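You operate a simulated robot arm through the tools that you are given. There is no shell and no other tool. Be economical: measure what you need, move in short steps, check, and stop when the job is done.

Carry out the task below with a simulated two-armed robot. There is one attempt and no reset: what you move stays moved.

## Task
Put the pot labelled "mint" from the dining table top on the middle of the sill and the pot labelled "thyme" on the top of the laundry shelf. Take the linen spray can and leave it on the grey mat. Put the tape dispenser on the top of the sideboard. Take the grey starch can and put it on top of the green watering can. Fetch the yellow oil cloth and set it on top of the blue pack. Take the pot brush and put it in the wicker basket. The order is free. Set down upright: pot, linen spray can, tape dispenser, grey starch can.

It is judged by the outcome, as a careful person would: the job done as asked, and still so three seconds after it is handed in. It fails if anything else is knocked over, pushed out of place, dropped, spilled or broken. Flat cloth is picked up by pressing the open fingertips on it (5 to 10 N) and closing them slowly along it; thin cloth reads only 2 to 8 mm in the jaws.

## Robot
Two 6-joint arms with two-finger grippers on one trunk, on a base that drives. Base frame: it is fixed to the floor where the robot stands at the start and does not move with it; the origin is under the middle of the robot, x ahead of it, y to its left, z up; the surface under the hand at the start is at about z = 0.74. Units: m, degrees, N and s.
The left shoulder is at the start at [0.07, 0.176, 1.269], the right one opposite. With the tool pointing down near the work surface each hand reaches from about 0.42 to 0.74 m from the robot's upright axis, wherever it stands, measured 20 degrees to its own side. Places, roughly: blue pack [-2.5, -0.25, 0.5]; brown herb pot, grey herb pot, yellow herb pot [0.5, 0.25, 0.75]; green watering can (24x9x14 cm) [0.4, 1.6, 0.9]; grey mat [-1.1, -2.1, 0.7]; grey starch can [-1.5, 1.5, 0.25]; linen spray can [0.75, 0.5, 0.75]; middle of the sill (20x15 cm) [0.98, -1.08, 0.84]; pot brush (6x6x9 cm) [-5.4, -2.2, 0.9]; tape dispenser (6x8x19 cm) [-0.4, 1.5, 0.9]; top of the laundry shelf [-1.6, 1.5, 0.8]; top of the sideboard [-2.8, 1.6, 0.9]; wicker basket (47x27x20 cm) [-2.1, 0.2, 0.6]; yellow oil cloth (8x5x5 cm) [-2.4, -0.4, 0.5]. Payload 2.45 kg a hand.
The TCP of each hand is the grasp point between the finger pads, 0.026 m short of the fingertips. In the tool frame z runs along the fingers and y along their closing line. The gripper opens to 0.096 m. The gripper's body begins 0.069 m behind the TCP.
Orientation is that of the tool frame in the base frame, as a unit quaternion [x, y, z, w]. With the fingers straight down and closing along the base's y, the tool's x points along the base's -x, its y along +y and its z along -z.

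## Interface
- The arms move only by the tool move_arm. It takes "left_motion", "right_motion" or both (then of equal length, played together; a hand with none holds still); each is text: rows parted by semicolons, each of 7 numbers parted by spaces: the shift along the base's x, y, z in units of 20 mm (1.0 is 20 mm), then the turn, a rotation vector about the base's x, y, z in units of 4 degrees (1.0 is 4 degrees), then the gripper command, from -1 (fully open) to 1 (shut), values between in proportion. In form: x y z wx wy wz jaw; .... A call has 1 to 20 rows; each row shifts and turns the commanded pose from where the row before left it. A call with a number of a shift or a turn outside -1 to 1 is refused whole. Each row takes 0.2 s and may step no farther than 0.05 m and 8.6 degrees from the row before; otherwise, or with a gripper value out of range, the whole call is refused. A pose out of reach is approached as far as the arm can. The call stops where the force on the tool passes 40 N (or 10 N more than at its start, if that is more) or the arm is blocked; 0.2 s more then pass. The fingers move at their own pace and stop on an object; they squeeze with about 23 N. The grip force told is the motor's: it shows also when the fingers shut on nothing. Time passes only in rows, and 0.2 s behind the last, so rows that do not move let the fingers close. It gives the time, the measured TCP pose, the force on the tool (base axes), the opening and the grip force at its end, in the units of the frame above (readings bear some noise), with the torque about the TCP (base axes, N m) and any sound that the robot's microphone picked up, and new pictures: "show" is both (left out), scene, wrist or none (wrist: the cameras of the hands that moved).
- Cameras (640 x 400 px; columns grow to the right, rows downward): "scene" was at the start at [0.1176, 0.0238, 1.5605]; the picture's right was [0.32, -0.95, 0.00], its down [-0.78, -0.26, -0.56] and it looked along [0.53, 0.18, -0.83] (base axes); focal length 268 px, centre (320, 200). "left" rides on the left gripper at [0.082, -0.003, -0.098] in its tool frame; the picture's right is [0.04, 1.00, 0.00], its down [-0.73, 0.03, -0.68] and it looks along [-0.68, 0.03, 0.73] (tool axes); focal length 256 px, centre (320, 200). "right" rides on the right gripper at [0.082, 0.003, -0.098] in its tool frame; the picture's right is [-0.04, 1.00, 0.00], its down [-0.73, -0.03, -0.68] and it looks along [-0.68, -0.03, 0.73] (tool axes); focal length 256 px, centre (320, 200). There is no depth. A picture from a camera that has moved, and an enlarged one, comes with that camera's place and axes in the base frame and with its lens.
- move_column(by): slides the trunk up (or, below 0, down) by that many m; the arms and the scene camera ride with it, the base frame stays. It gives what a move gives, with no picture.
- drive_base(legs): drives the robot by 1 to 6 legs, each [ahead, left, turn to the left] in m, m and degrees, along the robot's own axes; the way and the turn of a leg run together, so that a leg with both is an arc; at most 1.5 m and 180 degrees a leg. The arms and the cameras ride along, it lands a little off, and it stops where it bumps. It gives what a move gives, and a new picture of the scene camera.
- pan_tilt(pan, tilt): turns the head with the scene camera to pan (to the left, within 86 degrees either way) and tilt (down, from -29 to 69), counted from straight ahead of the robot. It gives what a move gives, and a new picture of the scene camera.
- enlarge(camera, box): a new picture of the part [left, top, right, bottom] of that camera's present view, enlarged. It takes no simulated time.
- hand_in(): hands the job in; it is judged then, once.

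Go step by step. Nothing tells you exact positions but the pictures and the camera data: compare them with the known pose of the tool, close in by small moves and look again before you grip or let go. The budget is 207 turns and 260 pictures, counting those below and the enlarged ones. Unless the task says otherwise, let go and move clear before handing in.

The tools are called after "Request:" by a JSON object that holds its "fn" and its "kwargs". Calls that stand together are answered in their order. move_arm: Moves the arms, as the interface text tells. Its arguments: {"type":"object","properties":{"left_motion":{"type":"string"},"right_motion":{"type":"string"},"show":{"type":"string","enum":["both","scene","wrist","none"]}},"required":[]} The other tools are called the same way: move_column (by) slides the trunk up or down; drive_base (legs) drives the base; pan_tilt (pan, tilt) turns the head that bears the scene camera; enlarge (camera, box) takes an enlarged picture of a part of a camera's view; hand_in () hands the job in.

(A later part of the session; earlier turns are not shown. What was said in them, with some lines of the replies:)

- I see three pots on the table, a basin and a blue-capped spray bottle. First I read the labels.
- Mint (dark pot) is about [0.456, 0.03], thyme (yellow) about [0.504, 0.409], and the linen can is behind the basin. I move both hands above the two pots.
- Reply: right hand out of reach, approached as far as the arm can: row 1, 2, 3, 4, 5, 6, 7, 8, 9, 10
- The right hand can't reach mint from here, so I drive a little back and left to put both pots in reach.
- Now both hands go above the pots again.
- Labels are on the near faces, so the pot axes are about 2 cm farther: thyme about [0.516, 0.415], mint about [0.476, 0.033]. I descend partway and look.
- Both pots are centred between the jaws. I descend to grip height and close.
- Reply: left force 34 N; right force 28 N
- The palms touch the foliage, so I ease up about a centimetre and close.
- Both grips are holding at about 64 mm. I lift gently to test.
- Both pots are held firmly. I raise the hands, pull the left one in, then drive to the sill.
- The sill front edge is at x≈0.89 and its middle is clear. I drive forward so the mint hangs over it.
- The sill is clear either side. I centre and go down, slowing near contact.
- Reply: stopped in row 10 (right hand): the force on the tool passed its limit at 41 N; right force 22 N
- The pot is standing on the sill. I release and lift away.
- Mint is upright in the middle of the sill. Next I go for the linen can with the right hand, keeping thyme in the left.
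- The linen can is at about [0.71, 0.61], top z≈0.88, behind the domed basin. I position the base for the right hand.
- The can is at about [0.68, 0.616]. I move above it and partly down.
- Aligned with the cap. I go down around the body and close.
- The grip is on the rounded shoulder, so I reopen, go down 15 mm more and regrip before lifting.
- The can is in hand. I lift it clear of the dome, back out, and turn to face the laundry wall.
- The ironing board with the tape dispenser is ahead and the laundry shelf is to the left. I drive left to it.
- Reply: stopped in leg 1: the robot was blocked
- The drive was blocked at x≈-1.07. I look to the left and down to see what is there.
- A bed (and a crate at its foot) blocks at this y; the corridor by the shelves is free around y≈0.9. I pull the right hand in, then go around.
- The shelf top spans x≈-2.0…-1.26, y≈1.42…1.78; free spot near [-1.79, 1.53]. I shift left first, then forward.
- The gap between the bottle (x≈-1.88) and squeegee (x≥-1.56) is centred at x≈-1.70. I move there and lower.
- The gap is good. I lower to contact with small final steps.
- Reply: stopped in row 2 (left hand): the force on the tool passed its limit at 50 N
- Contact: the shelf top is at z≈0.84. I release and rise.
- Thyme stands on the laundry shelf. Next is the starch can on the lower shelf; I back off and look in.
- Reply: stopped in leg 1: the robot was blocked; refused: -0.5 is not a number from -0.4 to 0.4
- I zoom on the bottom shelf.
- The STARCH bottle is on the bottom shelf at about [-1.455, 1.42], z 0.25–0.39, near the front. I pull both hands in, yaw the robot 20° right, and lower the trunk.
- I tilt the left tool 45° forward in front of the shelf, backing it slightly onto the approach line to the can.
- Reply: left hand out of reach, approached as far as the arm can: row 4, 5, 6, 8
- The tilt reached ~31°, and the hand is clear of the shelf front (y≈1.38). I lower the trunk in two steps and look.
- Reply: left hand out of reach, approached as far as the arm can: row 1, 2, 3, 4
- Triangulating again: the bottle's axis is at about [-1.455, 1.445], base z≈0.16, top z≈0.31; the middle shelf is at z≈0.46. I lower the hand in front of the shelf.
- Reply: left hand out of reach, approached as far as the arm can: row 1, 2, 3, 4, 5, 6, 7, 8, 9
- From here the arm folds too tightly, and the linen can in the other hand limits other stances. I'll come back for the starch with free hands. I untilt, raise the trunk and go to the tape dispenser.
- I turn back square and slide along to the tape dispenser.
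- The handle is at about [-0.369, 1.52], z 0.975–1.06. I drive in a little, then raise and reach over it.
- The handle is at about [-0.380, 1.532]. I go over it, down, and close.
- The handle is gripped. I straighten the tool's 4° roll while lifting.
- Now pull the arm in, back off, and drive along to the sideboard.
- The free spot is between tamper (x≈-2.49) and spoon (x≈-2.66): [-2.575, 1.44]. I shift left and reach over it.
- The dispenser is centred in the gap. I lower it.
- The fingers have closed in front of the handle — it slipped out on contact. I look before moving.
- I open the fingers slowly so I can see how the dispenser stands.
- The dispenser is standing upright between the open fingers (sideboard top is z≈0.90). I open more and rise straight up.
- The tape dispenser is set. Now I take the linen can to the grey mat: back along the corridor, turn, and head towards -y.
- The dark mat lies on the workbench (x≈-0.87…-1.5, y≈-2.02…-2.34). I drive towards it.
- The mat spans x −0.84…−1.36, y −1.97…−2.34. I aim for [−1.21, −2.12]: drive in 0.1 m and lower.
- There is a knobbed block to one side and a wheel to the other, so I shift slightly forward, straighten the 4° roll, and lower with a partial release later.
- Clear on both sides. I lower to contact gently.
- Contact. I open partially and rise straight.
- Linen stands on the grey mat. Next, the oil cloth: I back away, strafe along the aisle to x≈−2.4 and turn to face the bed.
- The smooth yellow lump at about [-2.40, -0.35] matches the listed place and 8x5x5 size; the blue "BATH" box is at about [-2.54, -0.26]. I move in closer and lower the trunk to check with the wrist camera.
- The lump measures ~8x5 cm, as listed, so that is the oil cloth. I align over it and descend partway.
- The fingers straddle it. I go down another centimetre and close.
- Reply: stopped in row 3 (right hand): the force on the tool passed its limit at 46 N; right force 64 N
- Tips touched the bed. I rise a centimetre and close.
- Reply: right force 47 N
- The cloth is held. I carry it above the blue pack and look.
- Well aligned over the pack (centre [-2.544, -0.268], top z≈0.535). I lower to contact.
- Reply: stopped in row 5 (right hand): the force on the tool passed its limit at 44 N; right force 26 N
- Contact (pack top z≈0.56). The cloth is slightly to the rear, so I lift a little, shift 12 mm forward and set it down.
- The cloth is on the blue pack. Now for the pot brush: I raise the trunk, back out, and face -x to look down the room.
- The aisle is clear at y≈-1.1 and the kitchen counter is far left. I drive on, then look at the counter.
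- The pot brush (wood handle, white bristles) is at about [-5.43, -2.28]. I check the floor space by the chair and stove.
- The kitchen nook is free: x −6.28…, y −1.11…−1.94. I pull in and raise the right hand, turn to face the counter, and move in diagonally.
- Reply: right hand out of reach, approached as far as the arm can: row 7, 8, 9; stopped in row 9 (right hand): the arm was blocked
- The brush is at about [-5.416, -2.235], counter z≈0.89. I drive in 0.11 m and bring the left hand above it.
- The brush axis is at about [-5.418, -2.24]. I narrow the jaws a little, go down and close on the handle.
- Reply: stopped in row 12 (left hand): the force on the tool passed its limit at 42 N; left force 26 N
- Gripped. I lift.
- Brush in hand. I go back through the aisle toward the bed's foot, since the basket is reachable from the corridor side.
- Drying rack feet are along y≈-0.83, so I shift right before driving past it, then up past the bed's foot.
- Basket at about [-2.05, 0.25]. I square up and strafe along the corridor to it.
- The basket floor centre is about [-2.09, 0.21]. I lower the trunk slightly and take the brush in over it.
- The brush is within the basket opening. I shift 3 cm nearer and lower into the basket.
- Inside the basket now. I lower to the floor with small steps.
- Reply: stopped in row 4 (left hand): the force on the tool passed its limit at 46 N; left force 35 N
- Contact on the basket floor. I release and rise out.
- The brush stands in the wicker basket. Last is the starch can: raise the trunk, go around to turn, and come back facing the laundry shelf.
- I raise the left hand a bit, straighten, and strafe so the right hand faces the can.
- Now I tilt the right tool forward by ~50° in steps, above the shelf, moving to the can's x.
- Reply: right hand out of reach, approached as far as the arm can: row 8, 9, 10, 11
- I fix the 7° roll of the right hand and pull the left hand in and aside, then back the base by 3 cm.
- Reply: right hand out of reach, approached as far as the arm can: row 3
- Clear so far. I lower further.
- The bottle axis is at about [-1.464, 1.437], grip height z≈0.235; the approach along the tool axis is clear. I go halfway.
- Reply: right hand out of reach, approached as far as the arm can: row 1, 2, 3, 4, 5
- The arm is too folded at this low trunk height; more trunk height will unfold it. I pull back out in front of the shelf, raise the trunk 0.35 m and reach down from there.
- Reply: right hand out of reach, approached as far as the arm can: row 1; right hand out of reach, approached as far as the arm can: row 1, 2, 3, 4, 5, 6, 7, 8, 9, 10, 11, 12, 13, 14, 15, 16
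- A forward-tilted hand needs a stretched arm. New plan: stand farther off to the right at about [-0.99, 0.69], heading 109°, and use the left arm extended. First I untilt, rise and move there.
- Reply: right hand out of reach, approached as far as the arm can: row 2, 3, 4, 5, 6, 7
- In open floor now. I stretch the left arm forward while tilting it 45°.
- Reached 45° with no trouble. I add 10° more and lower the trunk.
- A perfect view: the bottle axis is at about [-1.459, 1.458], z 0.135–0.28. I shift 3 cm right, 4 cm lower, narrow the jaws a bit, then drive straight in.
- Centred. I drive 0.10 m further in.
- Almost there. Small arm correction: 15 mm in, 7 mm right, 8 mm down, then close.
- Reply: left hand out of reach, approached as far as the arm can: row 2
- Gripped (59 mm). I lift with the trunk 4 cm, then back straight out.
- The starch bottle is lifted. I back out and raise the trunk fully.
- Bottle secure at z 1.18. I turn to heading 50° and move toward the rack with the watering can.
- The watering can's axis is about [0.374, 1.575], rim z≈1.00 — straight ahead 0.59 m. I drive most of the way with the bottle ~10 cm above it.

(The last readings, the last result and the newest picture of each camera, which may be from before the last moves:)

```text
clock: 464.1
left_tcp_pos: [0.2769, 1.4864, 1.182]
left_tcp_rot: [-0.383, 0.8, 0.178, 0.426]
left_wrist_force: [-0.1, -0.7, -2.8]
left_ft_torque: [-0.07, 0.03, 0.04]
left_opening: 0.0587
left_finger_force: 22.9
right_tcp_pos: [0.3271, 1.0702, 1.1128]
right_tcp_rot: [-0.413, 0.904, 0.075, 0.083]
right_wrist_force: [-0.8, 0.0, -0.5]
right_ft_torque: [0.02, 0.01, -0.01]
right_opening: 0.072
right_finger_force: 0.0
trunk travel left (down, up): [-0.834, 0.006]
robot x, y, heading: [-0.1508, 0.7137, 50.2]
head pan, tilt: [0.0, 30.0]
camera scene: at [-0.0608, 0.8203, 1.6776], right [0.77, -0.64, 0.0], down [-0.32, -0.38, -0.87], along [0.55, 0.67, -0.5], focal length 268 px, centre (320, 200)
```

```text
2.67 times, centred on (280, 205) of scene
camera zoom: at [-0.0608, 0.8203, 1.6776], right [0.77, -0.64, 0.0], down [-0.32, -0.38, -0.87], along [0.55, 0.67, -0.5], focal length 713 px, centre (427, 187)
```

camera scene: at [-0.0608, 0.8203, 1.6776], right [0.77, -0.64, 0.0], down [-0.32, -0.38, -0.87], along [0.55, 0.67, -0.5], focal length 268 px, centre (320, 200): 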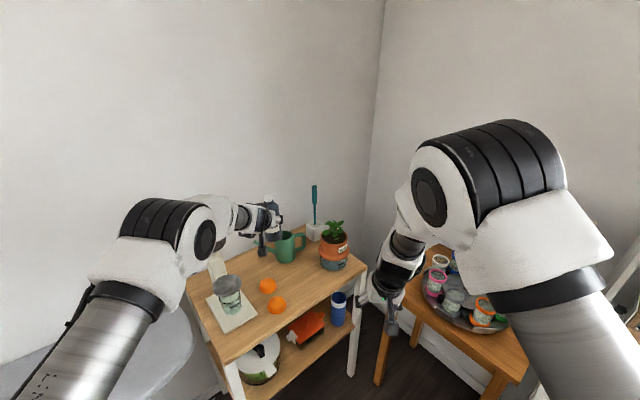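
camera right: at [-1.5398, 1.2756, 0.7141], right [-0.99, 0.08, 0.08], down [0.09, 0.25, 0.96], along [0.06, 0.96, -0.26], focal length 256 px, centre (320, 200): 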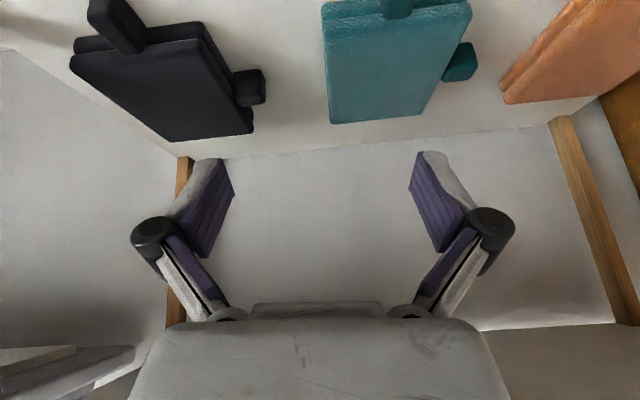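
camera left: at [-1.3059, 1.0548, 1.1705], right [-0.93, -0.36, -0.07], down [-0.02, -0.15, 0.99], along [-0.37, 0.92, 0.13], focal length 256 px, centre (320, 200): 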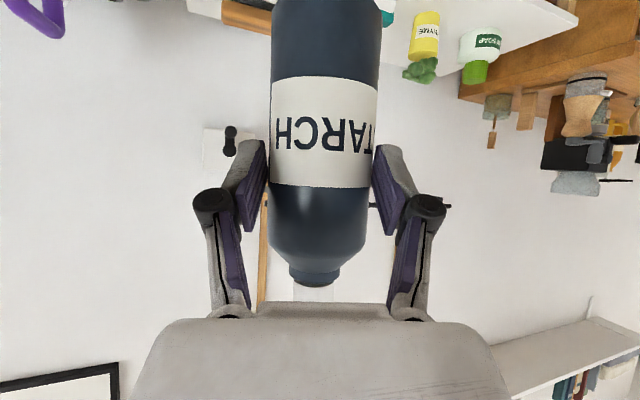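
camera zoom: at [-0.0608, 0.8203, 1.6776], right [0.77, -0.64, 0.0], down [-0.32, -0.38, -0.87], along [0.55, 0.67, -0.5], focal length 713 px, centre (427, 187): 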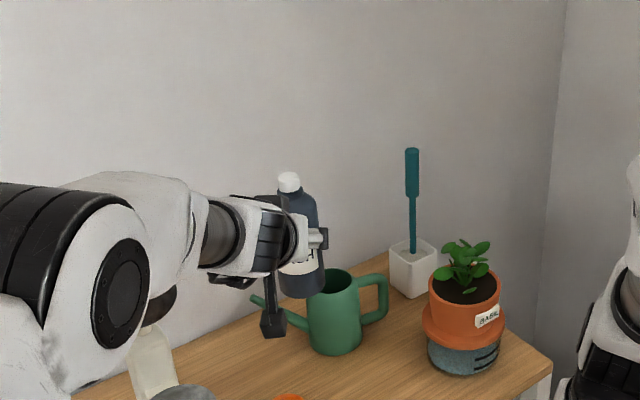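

The bottle hangs upright. The can axis refines to [0.376, 1.583], rim z≈1.01. I advance the last 13 cm.

Request:
{"fn": "drive_base", "kwargs": {"legs": [[0.13, -0.013, 0]]}}

Request:
{"fn": "pan_tilt", "kwargs": {"pan": 10, "tilt": 35}}

Request:
{"fn": "enlarge", "kwargs": {"camera": "scene", "box": [240, 130, 400, 230]}}

```text
clock: 465.3
left_tcp_pos: [0.3684, 1.5749, 1.1829]
left_tcp_rot: [-0.381, 0.801, 0.177, 0.427]
left_wrist_force: [-0.4, 0.7, -4.0]
left_ft_torque: [-0.08, 0.06, 0.0]
left_opening: 0.0584
left_finger_force: 23.1
right_tcp_pos: [0.419, 1.157, 1.1145]
right_tcp_rot: [-0.411, 0.905, 0.075, 0.084]
right_wrist_force: [0.6, 0.2, 0.5]
right_ft_torque: [0.01, 0.01, -0.01]
right_opening: 0.072
right_finger_force: 0.1
trunk travel left (down, up): [-0.834, 0.006]
robot x, y, heading: [-0.0604, 0.8075, 50.2]
head pan, tilt: [0.0, 30.0]
camera scene: at [0.0301, 0.9095, 1.6778], right [0.77, -0.64, 0.0], down [-0.32, -0.38, -0.87], along [0.55, 0.67, -0.5], focal length 268 px, centre (320, 200)
```

scene: 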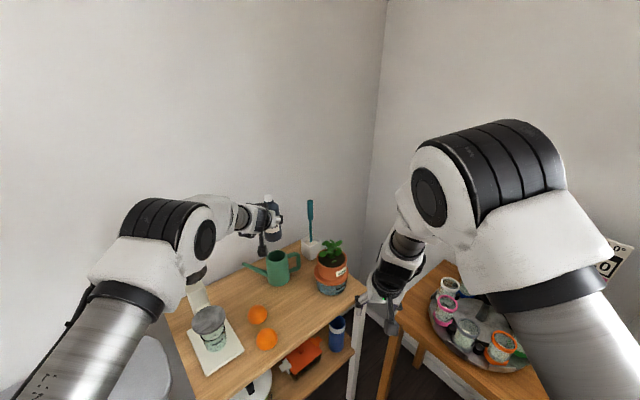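

```text
clock: 466.1
left_tcp_pos: [0.3713, 1.5761, 1.1804]
left_tcp_rot: [-0.381, 0.801, 0.178, 0.425]
left_wrist_force: [-0.4, 0.7, -2.9]
left_ft_torque: [-0.06, 0.05, 0.0]
left_opening: 0.0586
left_finger_force: 22.8
right_tcp_pos: [0.4208, 1.1601, 1.1125]
right_tcp_rot: [-0.411, 0.905, 0.074, 0.083]
right_wrist_force: [0.1, -0.5, 1.0]
right_ft_torque: [-0.04, 0.02, -0.03]
right_opening: 0.0719
right_finger_force: 0.1
trunk travel left (down, up): [-0.834, 0.006]
robot x, y, heading: [-0.0546, 0.7973, 50.2]
head pan, tilt: [10.0, 35.0]
camera scene: at [0.0187, 0.9191, 1.6695], right [0.87, -0.5, 0.0], down [-0.29, -0.5, -0.82], along [0.41, 0.71, -0.57], focal length 268 px, centre (320, 200)
```

scene: 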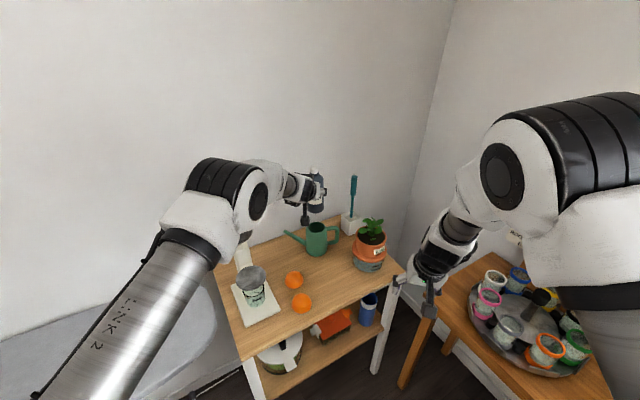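

```text
4.00 times, centred on (320, 180) of scene
camera zoom: at [0.0187, 0.9191, 1.6695], right [0.87, -0.5, 0.0], down [-0.29, -0.5, -0.82], along [0.41, 0.71, -0.57], focal length 1070 px, centre (320, 280)
```

zoom: 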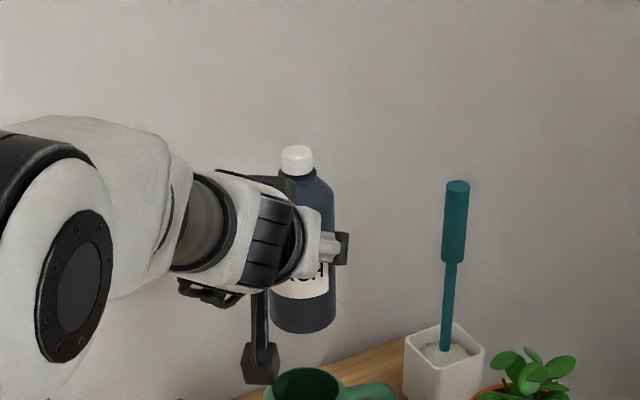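

Request:
{"fn": "enlarge", "kwargs": {"camera": "scene", "box": [270, 160, 390, 270]}}

Request:
{"fn": "enlarge", "kwargs": {"camera": "left", "box": [160, 0, 480, 200]}}

```text
3.64 times, centred on (330, 215) of scene
camera zoom: at [0.0187, 0.9191, 1.6695], right [0.87, -0.5, 0.0], down [-0.29, -0.5, -0.82], along [0.41, 0.71, -0.57], focal length 973 px, centre (284, 146)
```

zoom: 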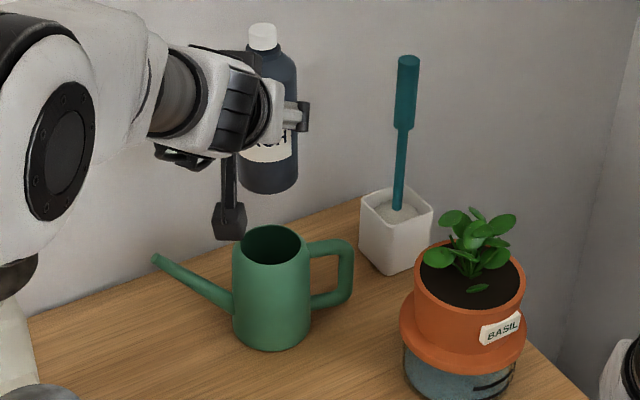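

```text
2.00 times, centred on (320, 100) of left
camera zoom: at [0.2914, 1.4775, 1.1698], right [-0.78, 0.63, -0.07], down [-0.14, -0.06, 0.99], along [0.62, 0.78, 0.13], focal length 512 px, centre (320, 400)
```

zoom: 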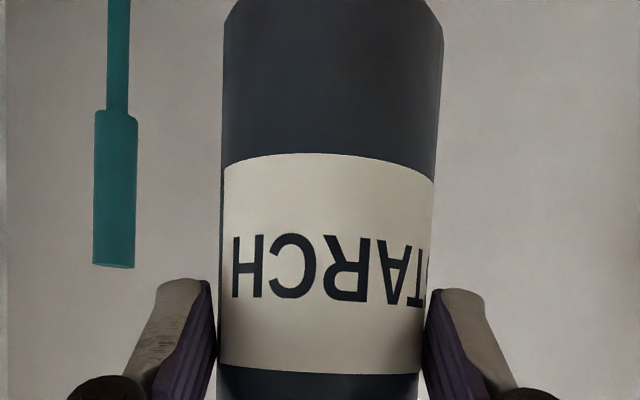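

Bottle and can axes agree to within a centimetre (can [0.383, 1.583], rim z≈1.018). I lower slowly to feel for contact.

Request:
{"fn": "move_arm", "kwargs": {"left_motion": ".2 0 -.7 0 0 0 1;0 0 -.7 0 0 0 1;0 0 -.7 0 0 0 1;0 0 -.7 0 0 0 1;0 0 -.4 0 0 0 1;0 0 -.2 0 0 0 1;0 0 -.2 0 0 0 1;0 0 -.2 0 0 0 1;0 0 -.15 0 0 0 1;0 0 -.15 0 0 0 1;0 0 -.15 0 0 0 1", "show": "scene"}}

Request:
{"fn": "enlarge", "kwargs": {"camera": "scene", "box": [270, 160, 390, 270]}}

```text
clock: 468.4
left_tcp_pos: [0.3751, 1.5776, 1.0955]
left_tcp_rot: [-0.382, 0.801, 0.177, 0.426]
left_wrist_force: [0.6, -0.5, -2.6]
left_ft_torque: [-0.07, 0.06, 0.02]
left_opening: 0.0585
left_finger_force: 23.2
right_tcp_pos: [0.4204, 1.1596, 1.1139]
right_tcp_rot: [-0.411, 0.905, 0.074, 0.082]
right_wrist_force: [0.2, -0.4, 0.1]
right_ft_torque: [0.01, 0.05, 0.01]
right_opening: 0.0721
right_finger_force: 0.1
trunk travel left (down, up): [-0.834, 0.006]
robot x, y, heading: [-0.0563, 0.8037, 50.1]
head pan, tilt: [10.0, 35.0]
camera scene: at [0.0181, 0.9186, 1.6696], right [0.87, -0.5, 0.0], down [-0.29, -0.5, -0.82], along [0.41, 0.71, -0.57], focal length 268 px, centre (320, 200)
```

scene: 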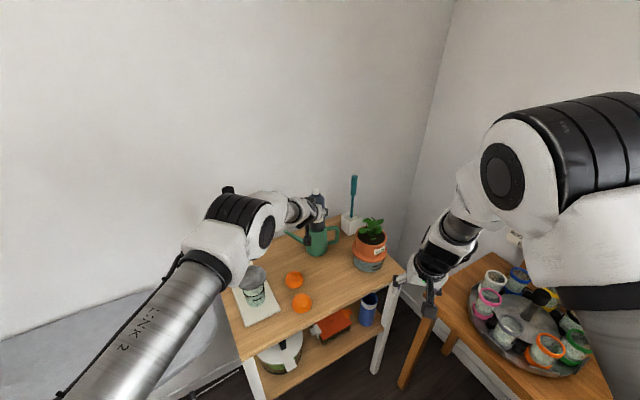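

```text
3.64 times, centred on (330, 215) of scene
camera zoom: at [0.0181, 0.9186, 1.6696], right [0.87, -0.5, 0.0], down [-0.29, -0.5, -0.82], along [0.41, 0.71, -0.57], focal length 973 px, centre (284, 146)
```

zoom: 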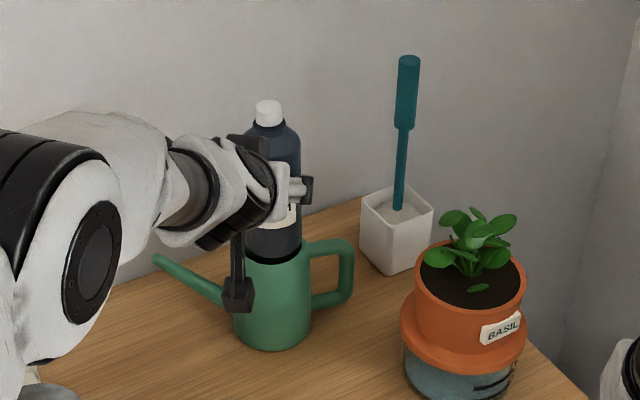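

Bottle bottom is right at rim level. I continue in small steps.

Request:
{"fn": "move_arm", "kwargs": {"left_motion": "0 0 -.15 0 0 0 1;0 0 -.15 0 0 0 1;0 0 -.15 0 0 0 1;0 0 -.15 0 0 0 1;0 0 -.15 0 0 0 1;0 0 -.15 0 0 0 1", "show": "none"}}

Request:
{"fn": "enlarge", "kwargs": {"camera": "scene", "box": [280, 180, 360, 260]}}

```text
clock: 469.9
left_tcp_pos: [0.373, 1.5781, 1.0787]
left_tcp_rot: [-0.381, 0.801, 0.176, 0.426]
left_wrist_force: [0.2, 0.3, -3.6]
left_ft_torque: [-0.09, 0.04, 0.01]
left_opening: 0.0584
left_finger_force: 23.2
right_tcp_pos: [0.4203, 1.1593, 1.1128]
right_tcp_rot: [-0.411, 0.905, 0.074, 0.083]
right_wrist_force: [0.5, -0.6, -0.3]
right_ft_torque: [0.04, 0.02, -0.03]
right_opening: 0.0723
right_finger_force: 0.0
trunk travel left (down, up): [-0.834, 0.006]
robot x, y, heading: [-0.0588, 0.8027, 50.1]
head pan, tilt: [10.0, 35.0]
```

```text
5.00 times, centred on (320, 220) of scene
camera zoom: at [0.0181, 0.9187, 1.6696], right [0.87, -0.5, 0.0], down [-0.29, -0.5, -0.82], along [0.41, 0.71, -0.57], focal length 1338 px, centre (320, 100)
```

zoom: 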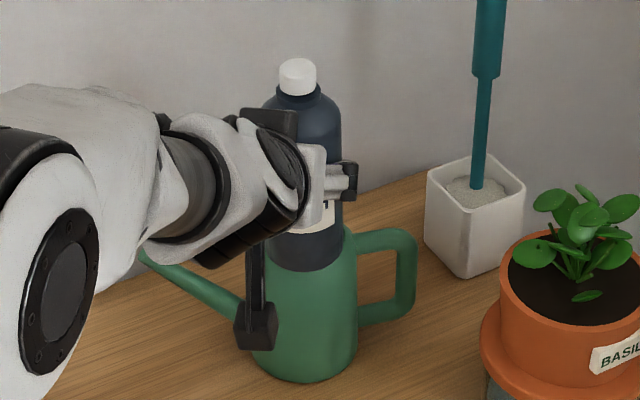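

The bottle's base is still just above the rim (in-hand offset is ~55 mm). I shift 5 mm and keep lowering gently.

Request:
{"fn": "move_arm", "kwargs": {"left_motion": ".2 .25 0 0 0 0 1;0 0 -.12 0 0 0 1;0 0 -.12 0 0 0 1;0 0 -.12 0 0 0 1;0 0 -.12 0 0 0 1;0 0 0 0 0 0 1", "show": "none"}}

Request:
{"fn": "enlarge", "kwargs": {"camera": "scene", "box": [280, 180, 360, 260]}}

```text
clock: 471.2
left_tcp_pos: [0.3791, 1.5798, 1.0702]
left_tcp_rot: [-0.38, 0.801, 0.178, 0.427]
left_wrist_force: [0.9, -0.6, 7.2]
left_ft_torque: [0.39, 0.0, 0.07]
left_opening: 0.0588
left_finger_force: 22.9
right_tcp_pos: [0.421, 1.1568, 1.1132]
right_tcp_rot: [-0.411, 0.905, 0.075, 0.083]
right_wrist_force: [0.5, 0.4, -0.4]
right_ft_torque: [0.0, 0.01, 0.0]
right_opening: 0.072
right_finger_force: 0.1
trunk travel left (down, up): [-0.834, 0.006]
robot x, y, heading: [-0.0609, 0.7988, 49.9]
head pan, tilt: [10.0, 35.0]
```

```text
5.00 times, centred on (320, 220) of scene
camera zoom: at [0.0171, 0.916, 1.67], right [0.87, -0.5, 0.0], down [-0.28, -0.5, -0.82], along [0.41, 0.71, -0.57], focal length 1338 px, centre (320, 100)
```

zoom: 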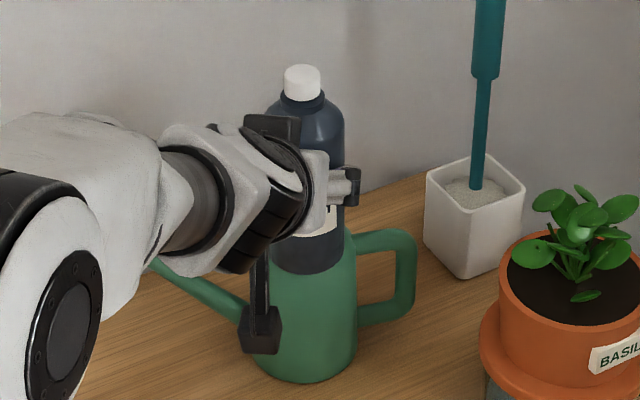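

Contact felt (~10 N), but the bottle looks ~1.5 cm towards me relative to the rim. I lift 4 mm, centre it, and lower again to see whether the top carries it.

Request:
{"fn": "move_arm", "kwargs": {"left_motion": "0 0 .3 0 0 0 1;.15 .35 0 0 0 0 1;.1 .3 0 0 0 0 1;0 0 -.12 0 0 0 1;0 0 -.12 0 0 0 1;0 0 -.1 0 0 0 1;0 0 -.1 0 0 0 1;0 0 0 0 0 0 1", "show": "none"}}

Request:
{"fn": "enlarge", "kwargs": {"camera": "scene", "box": [280, 180, 360, 260]}}

```text
clock: 473.1
left_tcp_pos: [0.3779, 1.5871, 1.0681]
left_tcp_rot: [-0.381, 0.8, 0.178, 0.428]
left_wrist_force: [1.1, -0.4, 12.7]
left_ft_torque: [0.33, -0.19, -0.02]
left_opening: 0.0588
left_finger_force: 22.8
left hand out of reach, approached as far as the arm can: row 2, 3
right_tcp_pos: [0.4191, 1.1573, 1.1134]
right_tcp_rot: [-0.41, 0.905, 0.075, 0.085]
right_wrist_force: [-0.6, 0.9, 0.0]
right_ft_torque: [-0.02, 0.01, -0.01]
right_opening: 0.0719
right_finger_force: 0.0
trunk travel left (down, up): [-0.834, 0.006]
robot x, y, heading: [-0.0568, 0.8011, 50.2]
head pan, tilt: [10.0, 35.0]
```

```text
5.00 times, centred on (320, 220) of scene
camera zoom: at [0.0163, 0.9149, 1.6701], right [0.87, -0.5, 0.0], down [-0.28, -0.5, -0.82], along [0.41, 0.71, -0.57], focal length 1338 px, centre (320, 100)
```

zoom: 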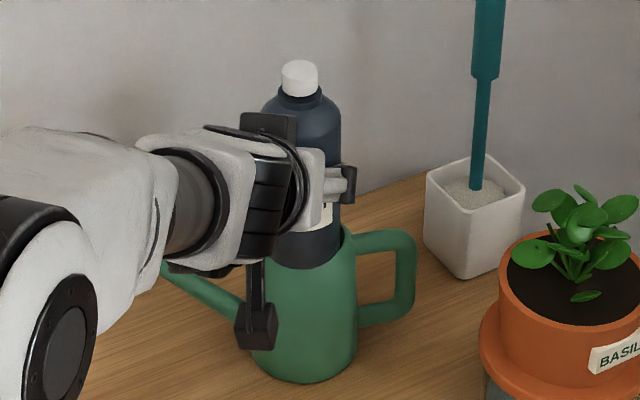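

Contact again at the same height. To be properly centred I lift slightly, nudge the base forward 1 cm, and lower once more.

Request:
{"fn": "move_arm", "kwargs": {"left_motion": "0 0 .3 0 0 0 1;0 0 0 0 0 0 1", "show": "none"}}

Request:
{"fn": "drive_base", "kwargs": {"legs": [[0.012, 0, 0]]}}

Request:
{"fn": "enlarge", "kwargs": {"camera": "scene", "box": [280, 180, 360, 260]}}

```text
clock: 473.6
left_tcp_pos: [0.3796, 1.5867, 1.0698]
left_tcp_rot: [-0.382, 0.801, 0.177, 0.425]
left_wrist_force: [0.3, -0.3, -3.7]
left_ft_torque: [-0.09, 0.06, 0.03]
left_opening: 0.0581
left_finger_force: 23.4
right_tcp_pos: [0.4195, 1.16, 1.1134]
right_tcp_rot: [-0.411, 0.905, 0.074, 0.083]
right_wrist_force: [0.0, -0.2, 0.4]
right_ft_torque: [-0.02, 0.0, -0.03]
right_opening: 0.0721
right_finger_force: 0.1
trunk travel left (down, up): [-0.834, 0.006]
robot x, y, heading: [-0.0591, 0.8057, 50.2]
head pan, tilt: [10.0, 35.0]
```

```text
clock: 474.4
left_tcp_pos: [0.3849, 1.5944, 1.0723]
left_tcp_rot: [-0.381, 0.801, 0.178, 0.427]
left_wrist_force: [0.3, -0.1, -1.7]
left_ft_torque: [-0.06, 0.04, 0.03]
left_opening: 0.0581
left_finger_force: 23.0
right_tcp_pos: [0.4261, 1.1653, 1.1147]
right_tcp_rot: [-0.411, 0.905, 0.075, 0.085]
right_wrist_force: [-0.2, -0.2, 0.8]
right_ft_torque: [0.03, -0.01, 0.0]
right_opening: 0.072
right_finger_force: 0.0
trunk travel left (down, up): [-0.834, 0.006]
robot x, y, heading: [-0.0489, 0.8146, 50.1]
head pan, tilt: [10.0, 35.0]
camera scene: at [0.0227, 0.9243, 1.67], right [0.87, -0.5, 0.0], down [-0.28, -0.5, -0.82], along [0.41, 0.71, -0.57], focal length 268 px, centre (320, 200)
```

scene: 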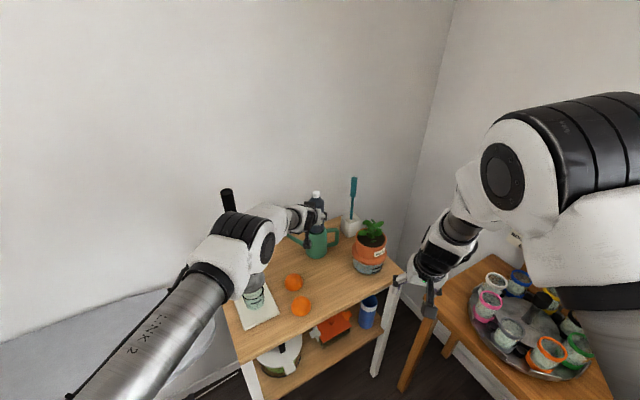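

```text
5.00 times, centred on (320, 220) of scene
camera zoom: at [0.0227, 0.9243, 1.67], right [0.87, -0.5, 0.0], down [-0.28, -0.5, -0.82], along [0.41, 0.71, -0.57], focal length 1338 px, centre (320, 100)
```

zoom: 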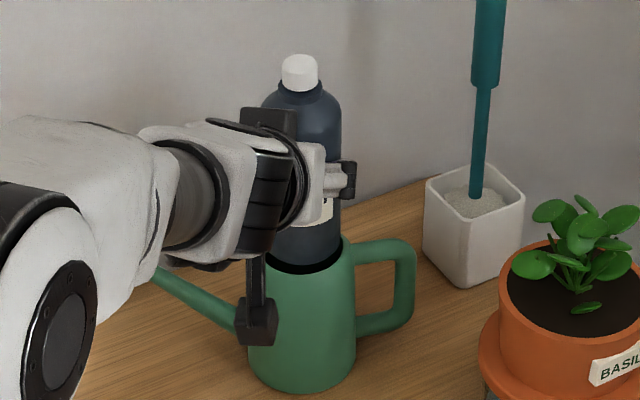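

Now the bottle is centred over the mouth. I lower in small steps, watching the height.

Request:
{"fn": "move_arm", "kwargs": {"left_motion": "0 0 -.12 0 0 0 1;0 0 -.12 0 0 0 1;0 0 -.12 0 0 0 1;0 0 -.1 0 0 0 1;0 0 0 0 0 0 1", "show": "none"}}

Request:
{"fn": "enlarge", "kwargs": {"camera": "scene", "box": [280, 180, 360, 260]}}

```text
clock: 475.6
left_tcp_pos: [0.386, 1.5947, 1.0647]
left_tcp_rot: [-0.381, 0.801, 0.178, 0.427]
left_wrist_force: [-0.6, -1.4, 13.7]
left_ft_torque: [0.33, -0.2, -0.03]
left_opening: 0.0578
left_finger_force: 23.3
right_tcp_pos: [0.4261, 1.1647, 1.115]
right_tcp_rot: [-0.41, 0.905, 0.075, 0.085]
right_wrist_force: [0.6, 0.5, 0.3]
right_ft_torque: [0.0, 0.01, 0.01]
right_opening: 0.0721
right_finger_force: 0.1
trunk travel left (down, up): [-0.834, 0.006]
robot x, y, heading: [-0.0517, 0.8108, 50.2]
head pan, tilt: [10.0, 35.0]
```

```text
5.00 times, centred on (320, 220) of scene
camera zoom: at [0.0234, 0.9235, 1.6701], right [0.87, -0.5, 0.0], down [-0.28, -0.5, -0.82], along [0.41, 0.71, -0.57], focal length 1338 px, centre (320, 100)
```

zoom: 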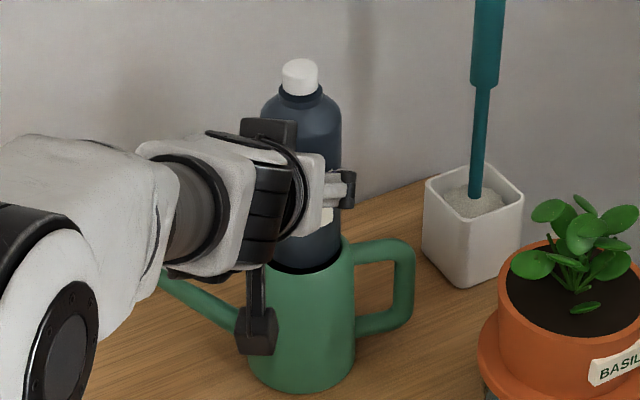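

It is supported at rim level with the bottle centred. I relieve the pressure, open slowly and check.

Request:
{"fn": "move_arm", "kwargs": {"left_motion": "0 0 .1 0 0 0 1;0 0 0 0 0 0 .3;0 0 0 0 0 0 -.1;0 0 0 0 0 0 -.35;0 0 0 0 0 0 -.6;0 0 0 0 0 0 -.6;0 0 0 0 0 0 -.6", "show": "wrist"}}

Request:
{"fn": "enlarge", "kwargs": {"camera": "scene", "box": [280, 180, 360, 260]}}

```text
clock: 477.2
left_tcp_pos: [0.3864, 1.5961, 1.0613]
left_tcp_rot: [-0.381, 0.802, 0.176, 0.426]
left_wrist_force: [1.0, 0.3, -0.1]
left_ft_torque: [0.0, 0.0, 0.06]
left_opening: 0.0767
left_finger_force: 0.1
right_tcp_pos: [0.428, 1.1683, 1.1131]
right_tcp_rot: [-0.411, 0.905, 0.074, 0.083]
right_wrist_force: [0.2, -0.4, -0.3]
right_ft_torque: [-0.01, 0.0, 0.01]
right_opening: 0.0717
right_finger_force: 0.1
trunk travel left (down, up): [-0.834, 0.006]
robot x, y, heading: [-0.0508, 0.8128, 50.0]
head pan, tilt: [10.0, 35.0]
camera left: at [0.3071, 1.4978, 1.0527], right [-0.78, 0.63, -0.07], down [-0.14, -0.06, 0.99], along [0.62, 0.78, 0.13], focal length 256 px, centre (320, 200)
```

left: 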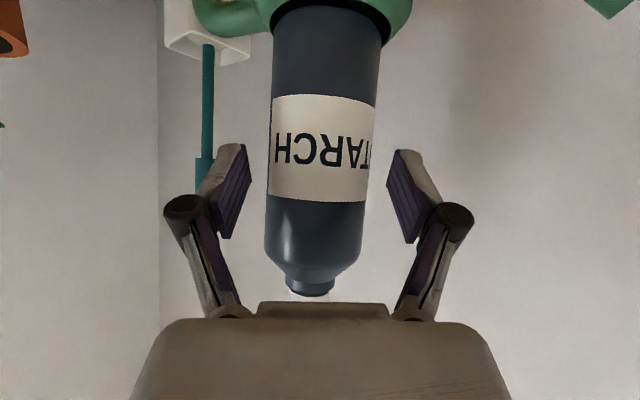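

```text
5.00 times, centred on (320, 220) of scene
camera zoom: at [0.0254, 0.9273, 1.6696], right [0.87, -0.5, 0.0], down [-0.29, -0.5, -0.82], along [0.41, 0.71, -0.57], focal length 1338 px, centre (320, 100)
```

zoom: 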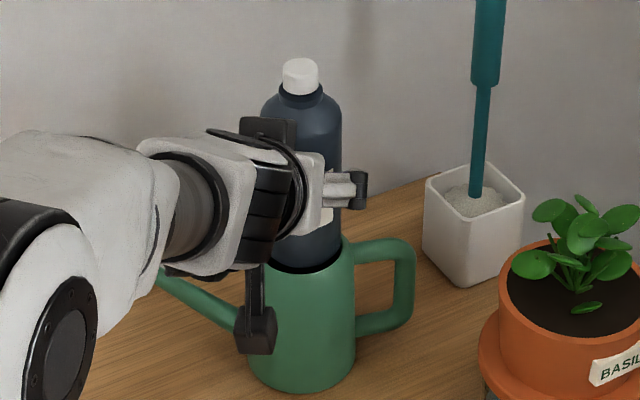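

It stands free and upright on the can. I retract the fingers straight back with the arm, then drive away.

Request:
{"fn": "move_arm", "kwargs": {"left_motion": "-.32 -.38 0 0 0 0 -.6;-.45 -.54 0 0 0 0 -.6;-.5 -.6 0 0 0 0 -.6;-.5 -.6 0 0 0 0 -.6;-.5 -.6 0 0 0 0 -.6;-.5 -.6 0 0 0 0 -.6;-.5 -.6 0 0 0 0 -.6;-.5 -.6 0 0 0 0 -.6", "show": "wrist"}}

Request:
{"fn": "drive_base", "kwargs": {"legs": [[-0.35, 0, 0]]}}

Request:
{"fn": "enlarge", "kwargs": {"camera": "scene", "box": [220, 120, 380, 240]}}

```text
clock: 479.0
left_tcp_pos: [0.3189, 1.5162, 1.0633]
left_tcp_rot: [-0.381, 0.801, 0.177, 0.427]
left_wrist_force: [-0.2, 0.3, 0.5]
left_ft_torque: [-0.01, 0.01, -0.02]
left_opening: 0.0767
left_finger_force: 0.1
left hand out of reach, approached as far as the arm can: row 1, 2
right_tcp_pos: [0.4275, 1.167, 1.1138]
right_tcp_rot: [-0.411, 0.905, 0.074, 0.083]
right_wrist_force: [0.0, 0.3, -0.5]
right_ft_torque: [-0.01, -0.01, 0.0]
right_opening: 0.0721
right_finger_force: 0.1
trunk travel left (down, up): [-0.834, 0.006]
robot x, y, heading: [-0.0521, 0.811, 50.1]
head pan, tilt: [10.0, 35.0]
camera left: at [0.2387, 1.4172, 1.0524], right [-0.78, 0.63, -0.07], down [-0.14, -0.06, 0.99], along [0.62, 0.78, 0.13], focal length 256 px, centre (320, 200)
```

left: 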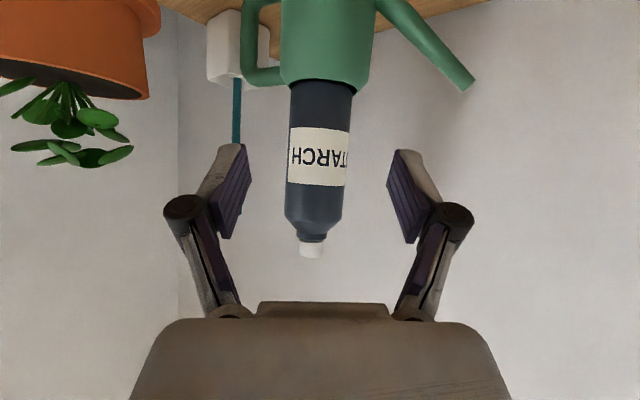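

```text
clock: 481.2
left_tcp_pos: [0.0942, 1.2534, 1.0608]
left_tcp_rot: [-0.383, 0.801, 0.177, 0.425]
left_wrist_force: [1.2, -0.3, -0.5]
left_ft_torque: [0.0, 0.02, 0.02]
left_opening: 0.0764
left_finger_force: 0.0
right_tcp_pos: [0.2052, 0.9052, 1.1121]
right_tcp_rot: [-0.413, 0.904, 0.075, 0.082]
right_wrist_force: [0.1, -0.9, -0.2]
right_ft_torque: [0.01, -0.01, -0.02]
right_opening: 0.0721
right_finger_force: 0.0
trunk travel left (down, up): [-0.834, 0.006]
robot x, y, heading: [-0.2691, 0.5437, 50.6]
head pan, tilt: [10.0, 35.0]
camera scene: at [-0.1949, 0.6624, 1.6694], right [0.87, -0.49, 0.0], down [-0.28, -0.5, -0.82], along [0.4, 0.71, -0.58], focal length 268 px, centre (320, 200)
```

scene: 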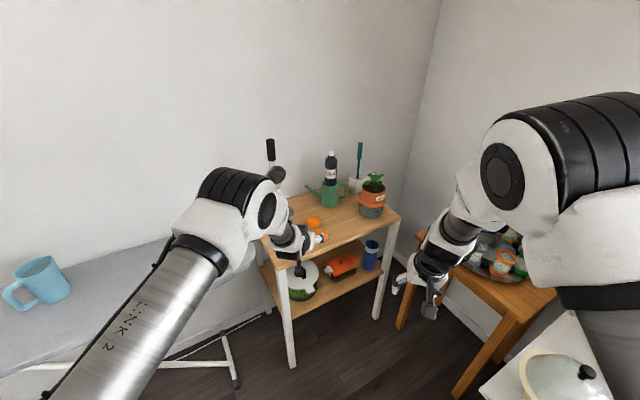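

```text
3.33 times, centred on (300, 180) of scene
camera zoom: at [-0.1949, 0.6624, 1.6694], right [0.87, -0.49, 0.0], down [-0.28, -0.5, -0.82], along [0.4, 0.71, -0.58], focal length 892 px, centre (387, 267)
```

zoom: 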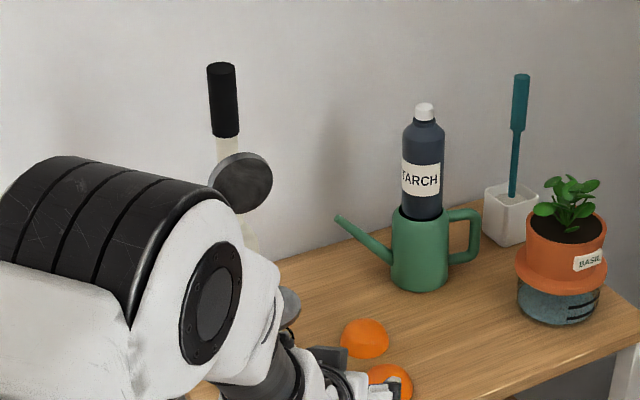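

Starch stands upright on the watering can. Before handing in I check the tape dispenser and thyme once more from a distance.

Request:
{"fn": "drive_base", "kwargs": {"legs": [[-0.15, 0, 0], [0, 0, 30]]}}

Request:
{"fn": "pan_tilt", "kwargs": {"pan": 75, "tilt": 15}}

Request:
{"fn": "enlarge", "kwargs": {"camera": "scene", "box": [240, 120, 480, 270]}}

```text
clock: 484.1
left_tcp_pos: [-0.4002, 1.2277, 1.0623]
left_tcp_rot: [-0.578, 0.673, 0.283, 0.365]
left_wrist_force: [-0.8, 0.3, -0.4]
left_ft_torque: [0.0, -0.02, -0.01]
left_opening: 0.0768
left_finger_force: 0.1
right_tcp_pos: [-0.1303, 0.9812, 1.1129]
right_tcp_rot: [-0.633, 0.766, 0.093, 0.062]
right_wrist_force: [0.5, 0.7, 0.7]
right_ft_torque: [0.0, 0.0, 0.0]
right_opening: 0.0719
right_finger_force: 0.1
trunk travel left (down, up): [-0.834, 0.006]
robot x, y, heading: [-0.3631, 0.4321, 80.6]
head pan, tilt: [10.0, 35.0]
camera scene: at [-0.3556, 0.5705, 1.6697], right [1.0, 0.01, 0.0], down [0.0, -0.57, -0.82], along [-0.01, 0.82, -0.57], focal length 268 px, centre (320, 200)
```

scene: 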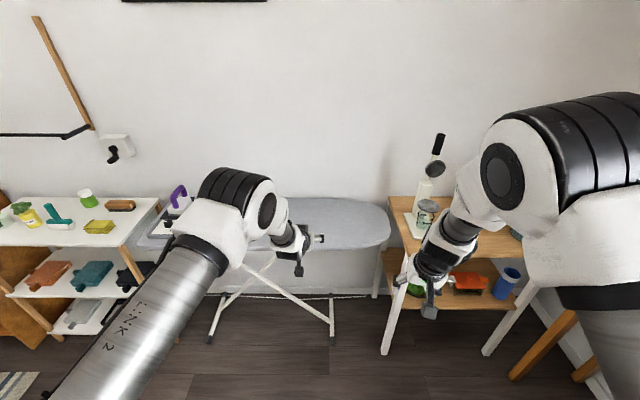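

```text
clock: 485.4
left_tcp_pos: [-0.4002, 1.228, 1.0636]
left_tcp_rot: [-0.577, 0.674, 0.282, 0.365]
left_wrist_force: [-0.4, 0.8, -0.8]
left_ft_torque: [0.0, -0.01, 0.01]
left_opening: 0.0768
left_finger_force: 0.1
right_tcp_pos: [-0.1303, 0.9817, 1.1143]
right_tcp_rot: [-0.633, 0.766, 0.094, 0.061]
right_wrist_force: [-0.5, -0.4, 0.3]
right_ft_torque: [0.01, 0.04, 0.01]
right_opening: 0.0723
right_finger_force: 0.0
trunk travel left (down, up): [-0.834, 0.006]
robot x, y, heading: [-0.3641, 0.4338, 80.7]
head pan, tilt: [75.0, 15.0]
camera scene: at [-0.4403, 0.5218, 1.7017], right [0.42, 0.91, 0.0], down [0.24, -0.11, -0.97], along [-0.88, 0.4, -0.26], focal length 268 px, centre (320, 200)
```

scene: 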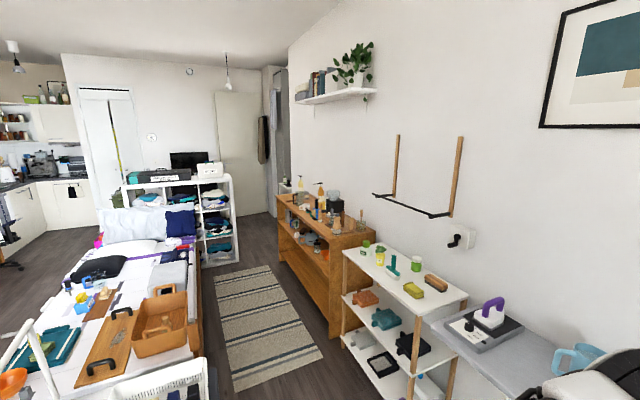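

```text
2.67 times, centred on (360, 195) of scene
camera zoom: at [-0.4403, 0.5218, 1.7017], right [0.42, 0.91, 0.0], down [0.24, -0.11, -0.97], along [-0.88, 0.4, -0.26], focal length 713 px, centre (213, 213)
```

zoom: 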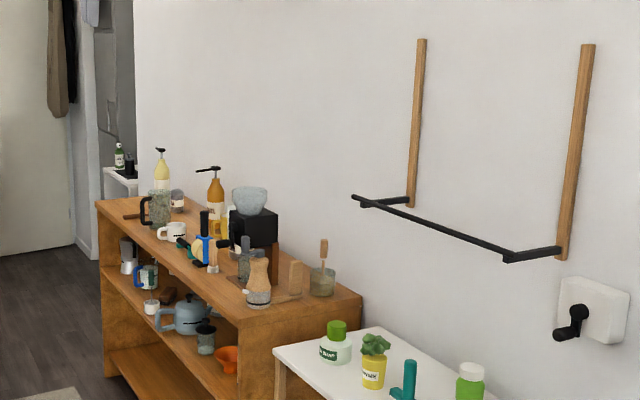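

Request:
{"fn": "enlarge", "kwargs": {"camera": "scene", "box": [60, 260, 220, 360]}}

Request:
{"fn": "enlarge", "kwargs": {"camera": "scene", "box": [290, 180, 350, 230]}}

```text
4.00 times, centred on (140, 310) of scene
camera zoom: at [-0.4403, 0.5218, 1.7017], right [0.42, 0.91, 0.0], down [0.24, -0.11, -0.97], along [-0.88, 0.4, -0.26], focal length 1070 px, centre (1040, -240)
```

zoom: 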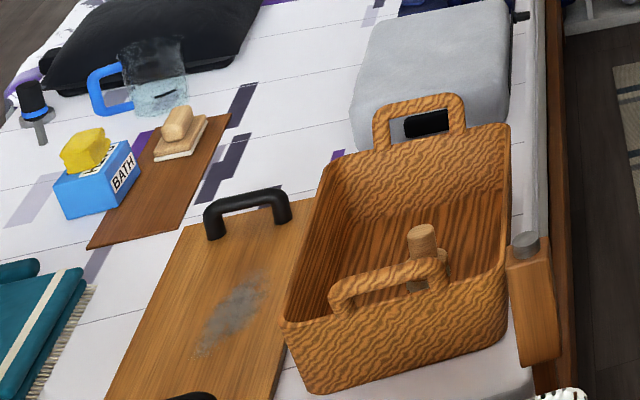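

```text
8.00 times, centred on (320, 205) of scene
camera zoom: at [-0.4403, 0.5218, 1.7017], right [0.42, 0.91, 0.0], down [0.24, -0.11, -0.97], along [-0.88, 0.4, -0.26], focal length 2140 px, centre (320, 160)
```

zoom: 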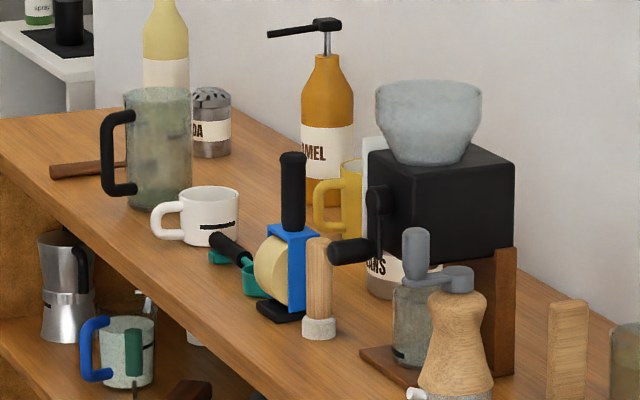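

Everything is in place: the tape dispenser is upright on the sideboard, the brush is in the basket, and the cloth is on the pack. Both hands are clear, so I hand in.

Request:
{"fn": "hand_in", "kwargs": {}}

```text
The job is handed in.
```

The job is handed in with all seven items placed, and the pots, linen spray, tape dispenser and starch can were upright when I last saw each one.

- **Mint:** standing in the middle of the sill.
- **Thyme:** standing on the top of the laundry shelf.
- **Linen spray can:** standing on the grey mat.
- **Tape dispenser:** upright on the sideboard. Its handle slipped in the fingers as I set it down, but it stayed on its base and looked fine in the final check.
- **Grey starch can:** standing centred on the mouth of the green watering can. I felt it supported at rim level before letting go.
- **Yellow oil cloth:** on the blue BATH pack. There were two yellow items on the bed; I took the one matching the listed place and 8x5x5 cm size.
- **Pot brush:** standing in the wicker basket.

The base was stopped twice near the foot of the bed, moving slowly; nothing looked moved afterwards.
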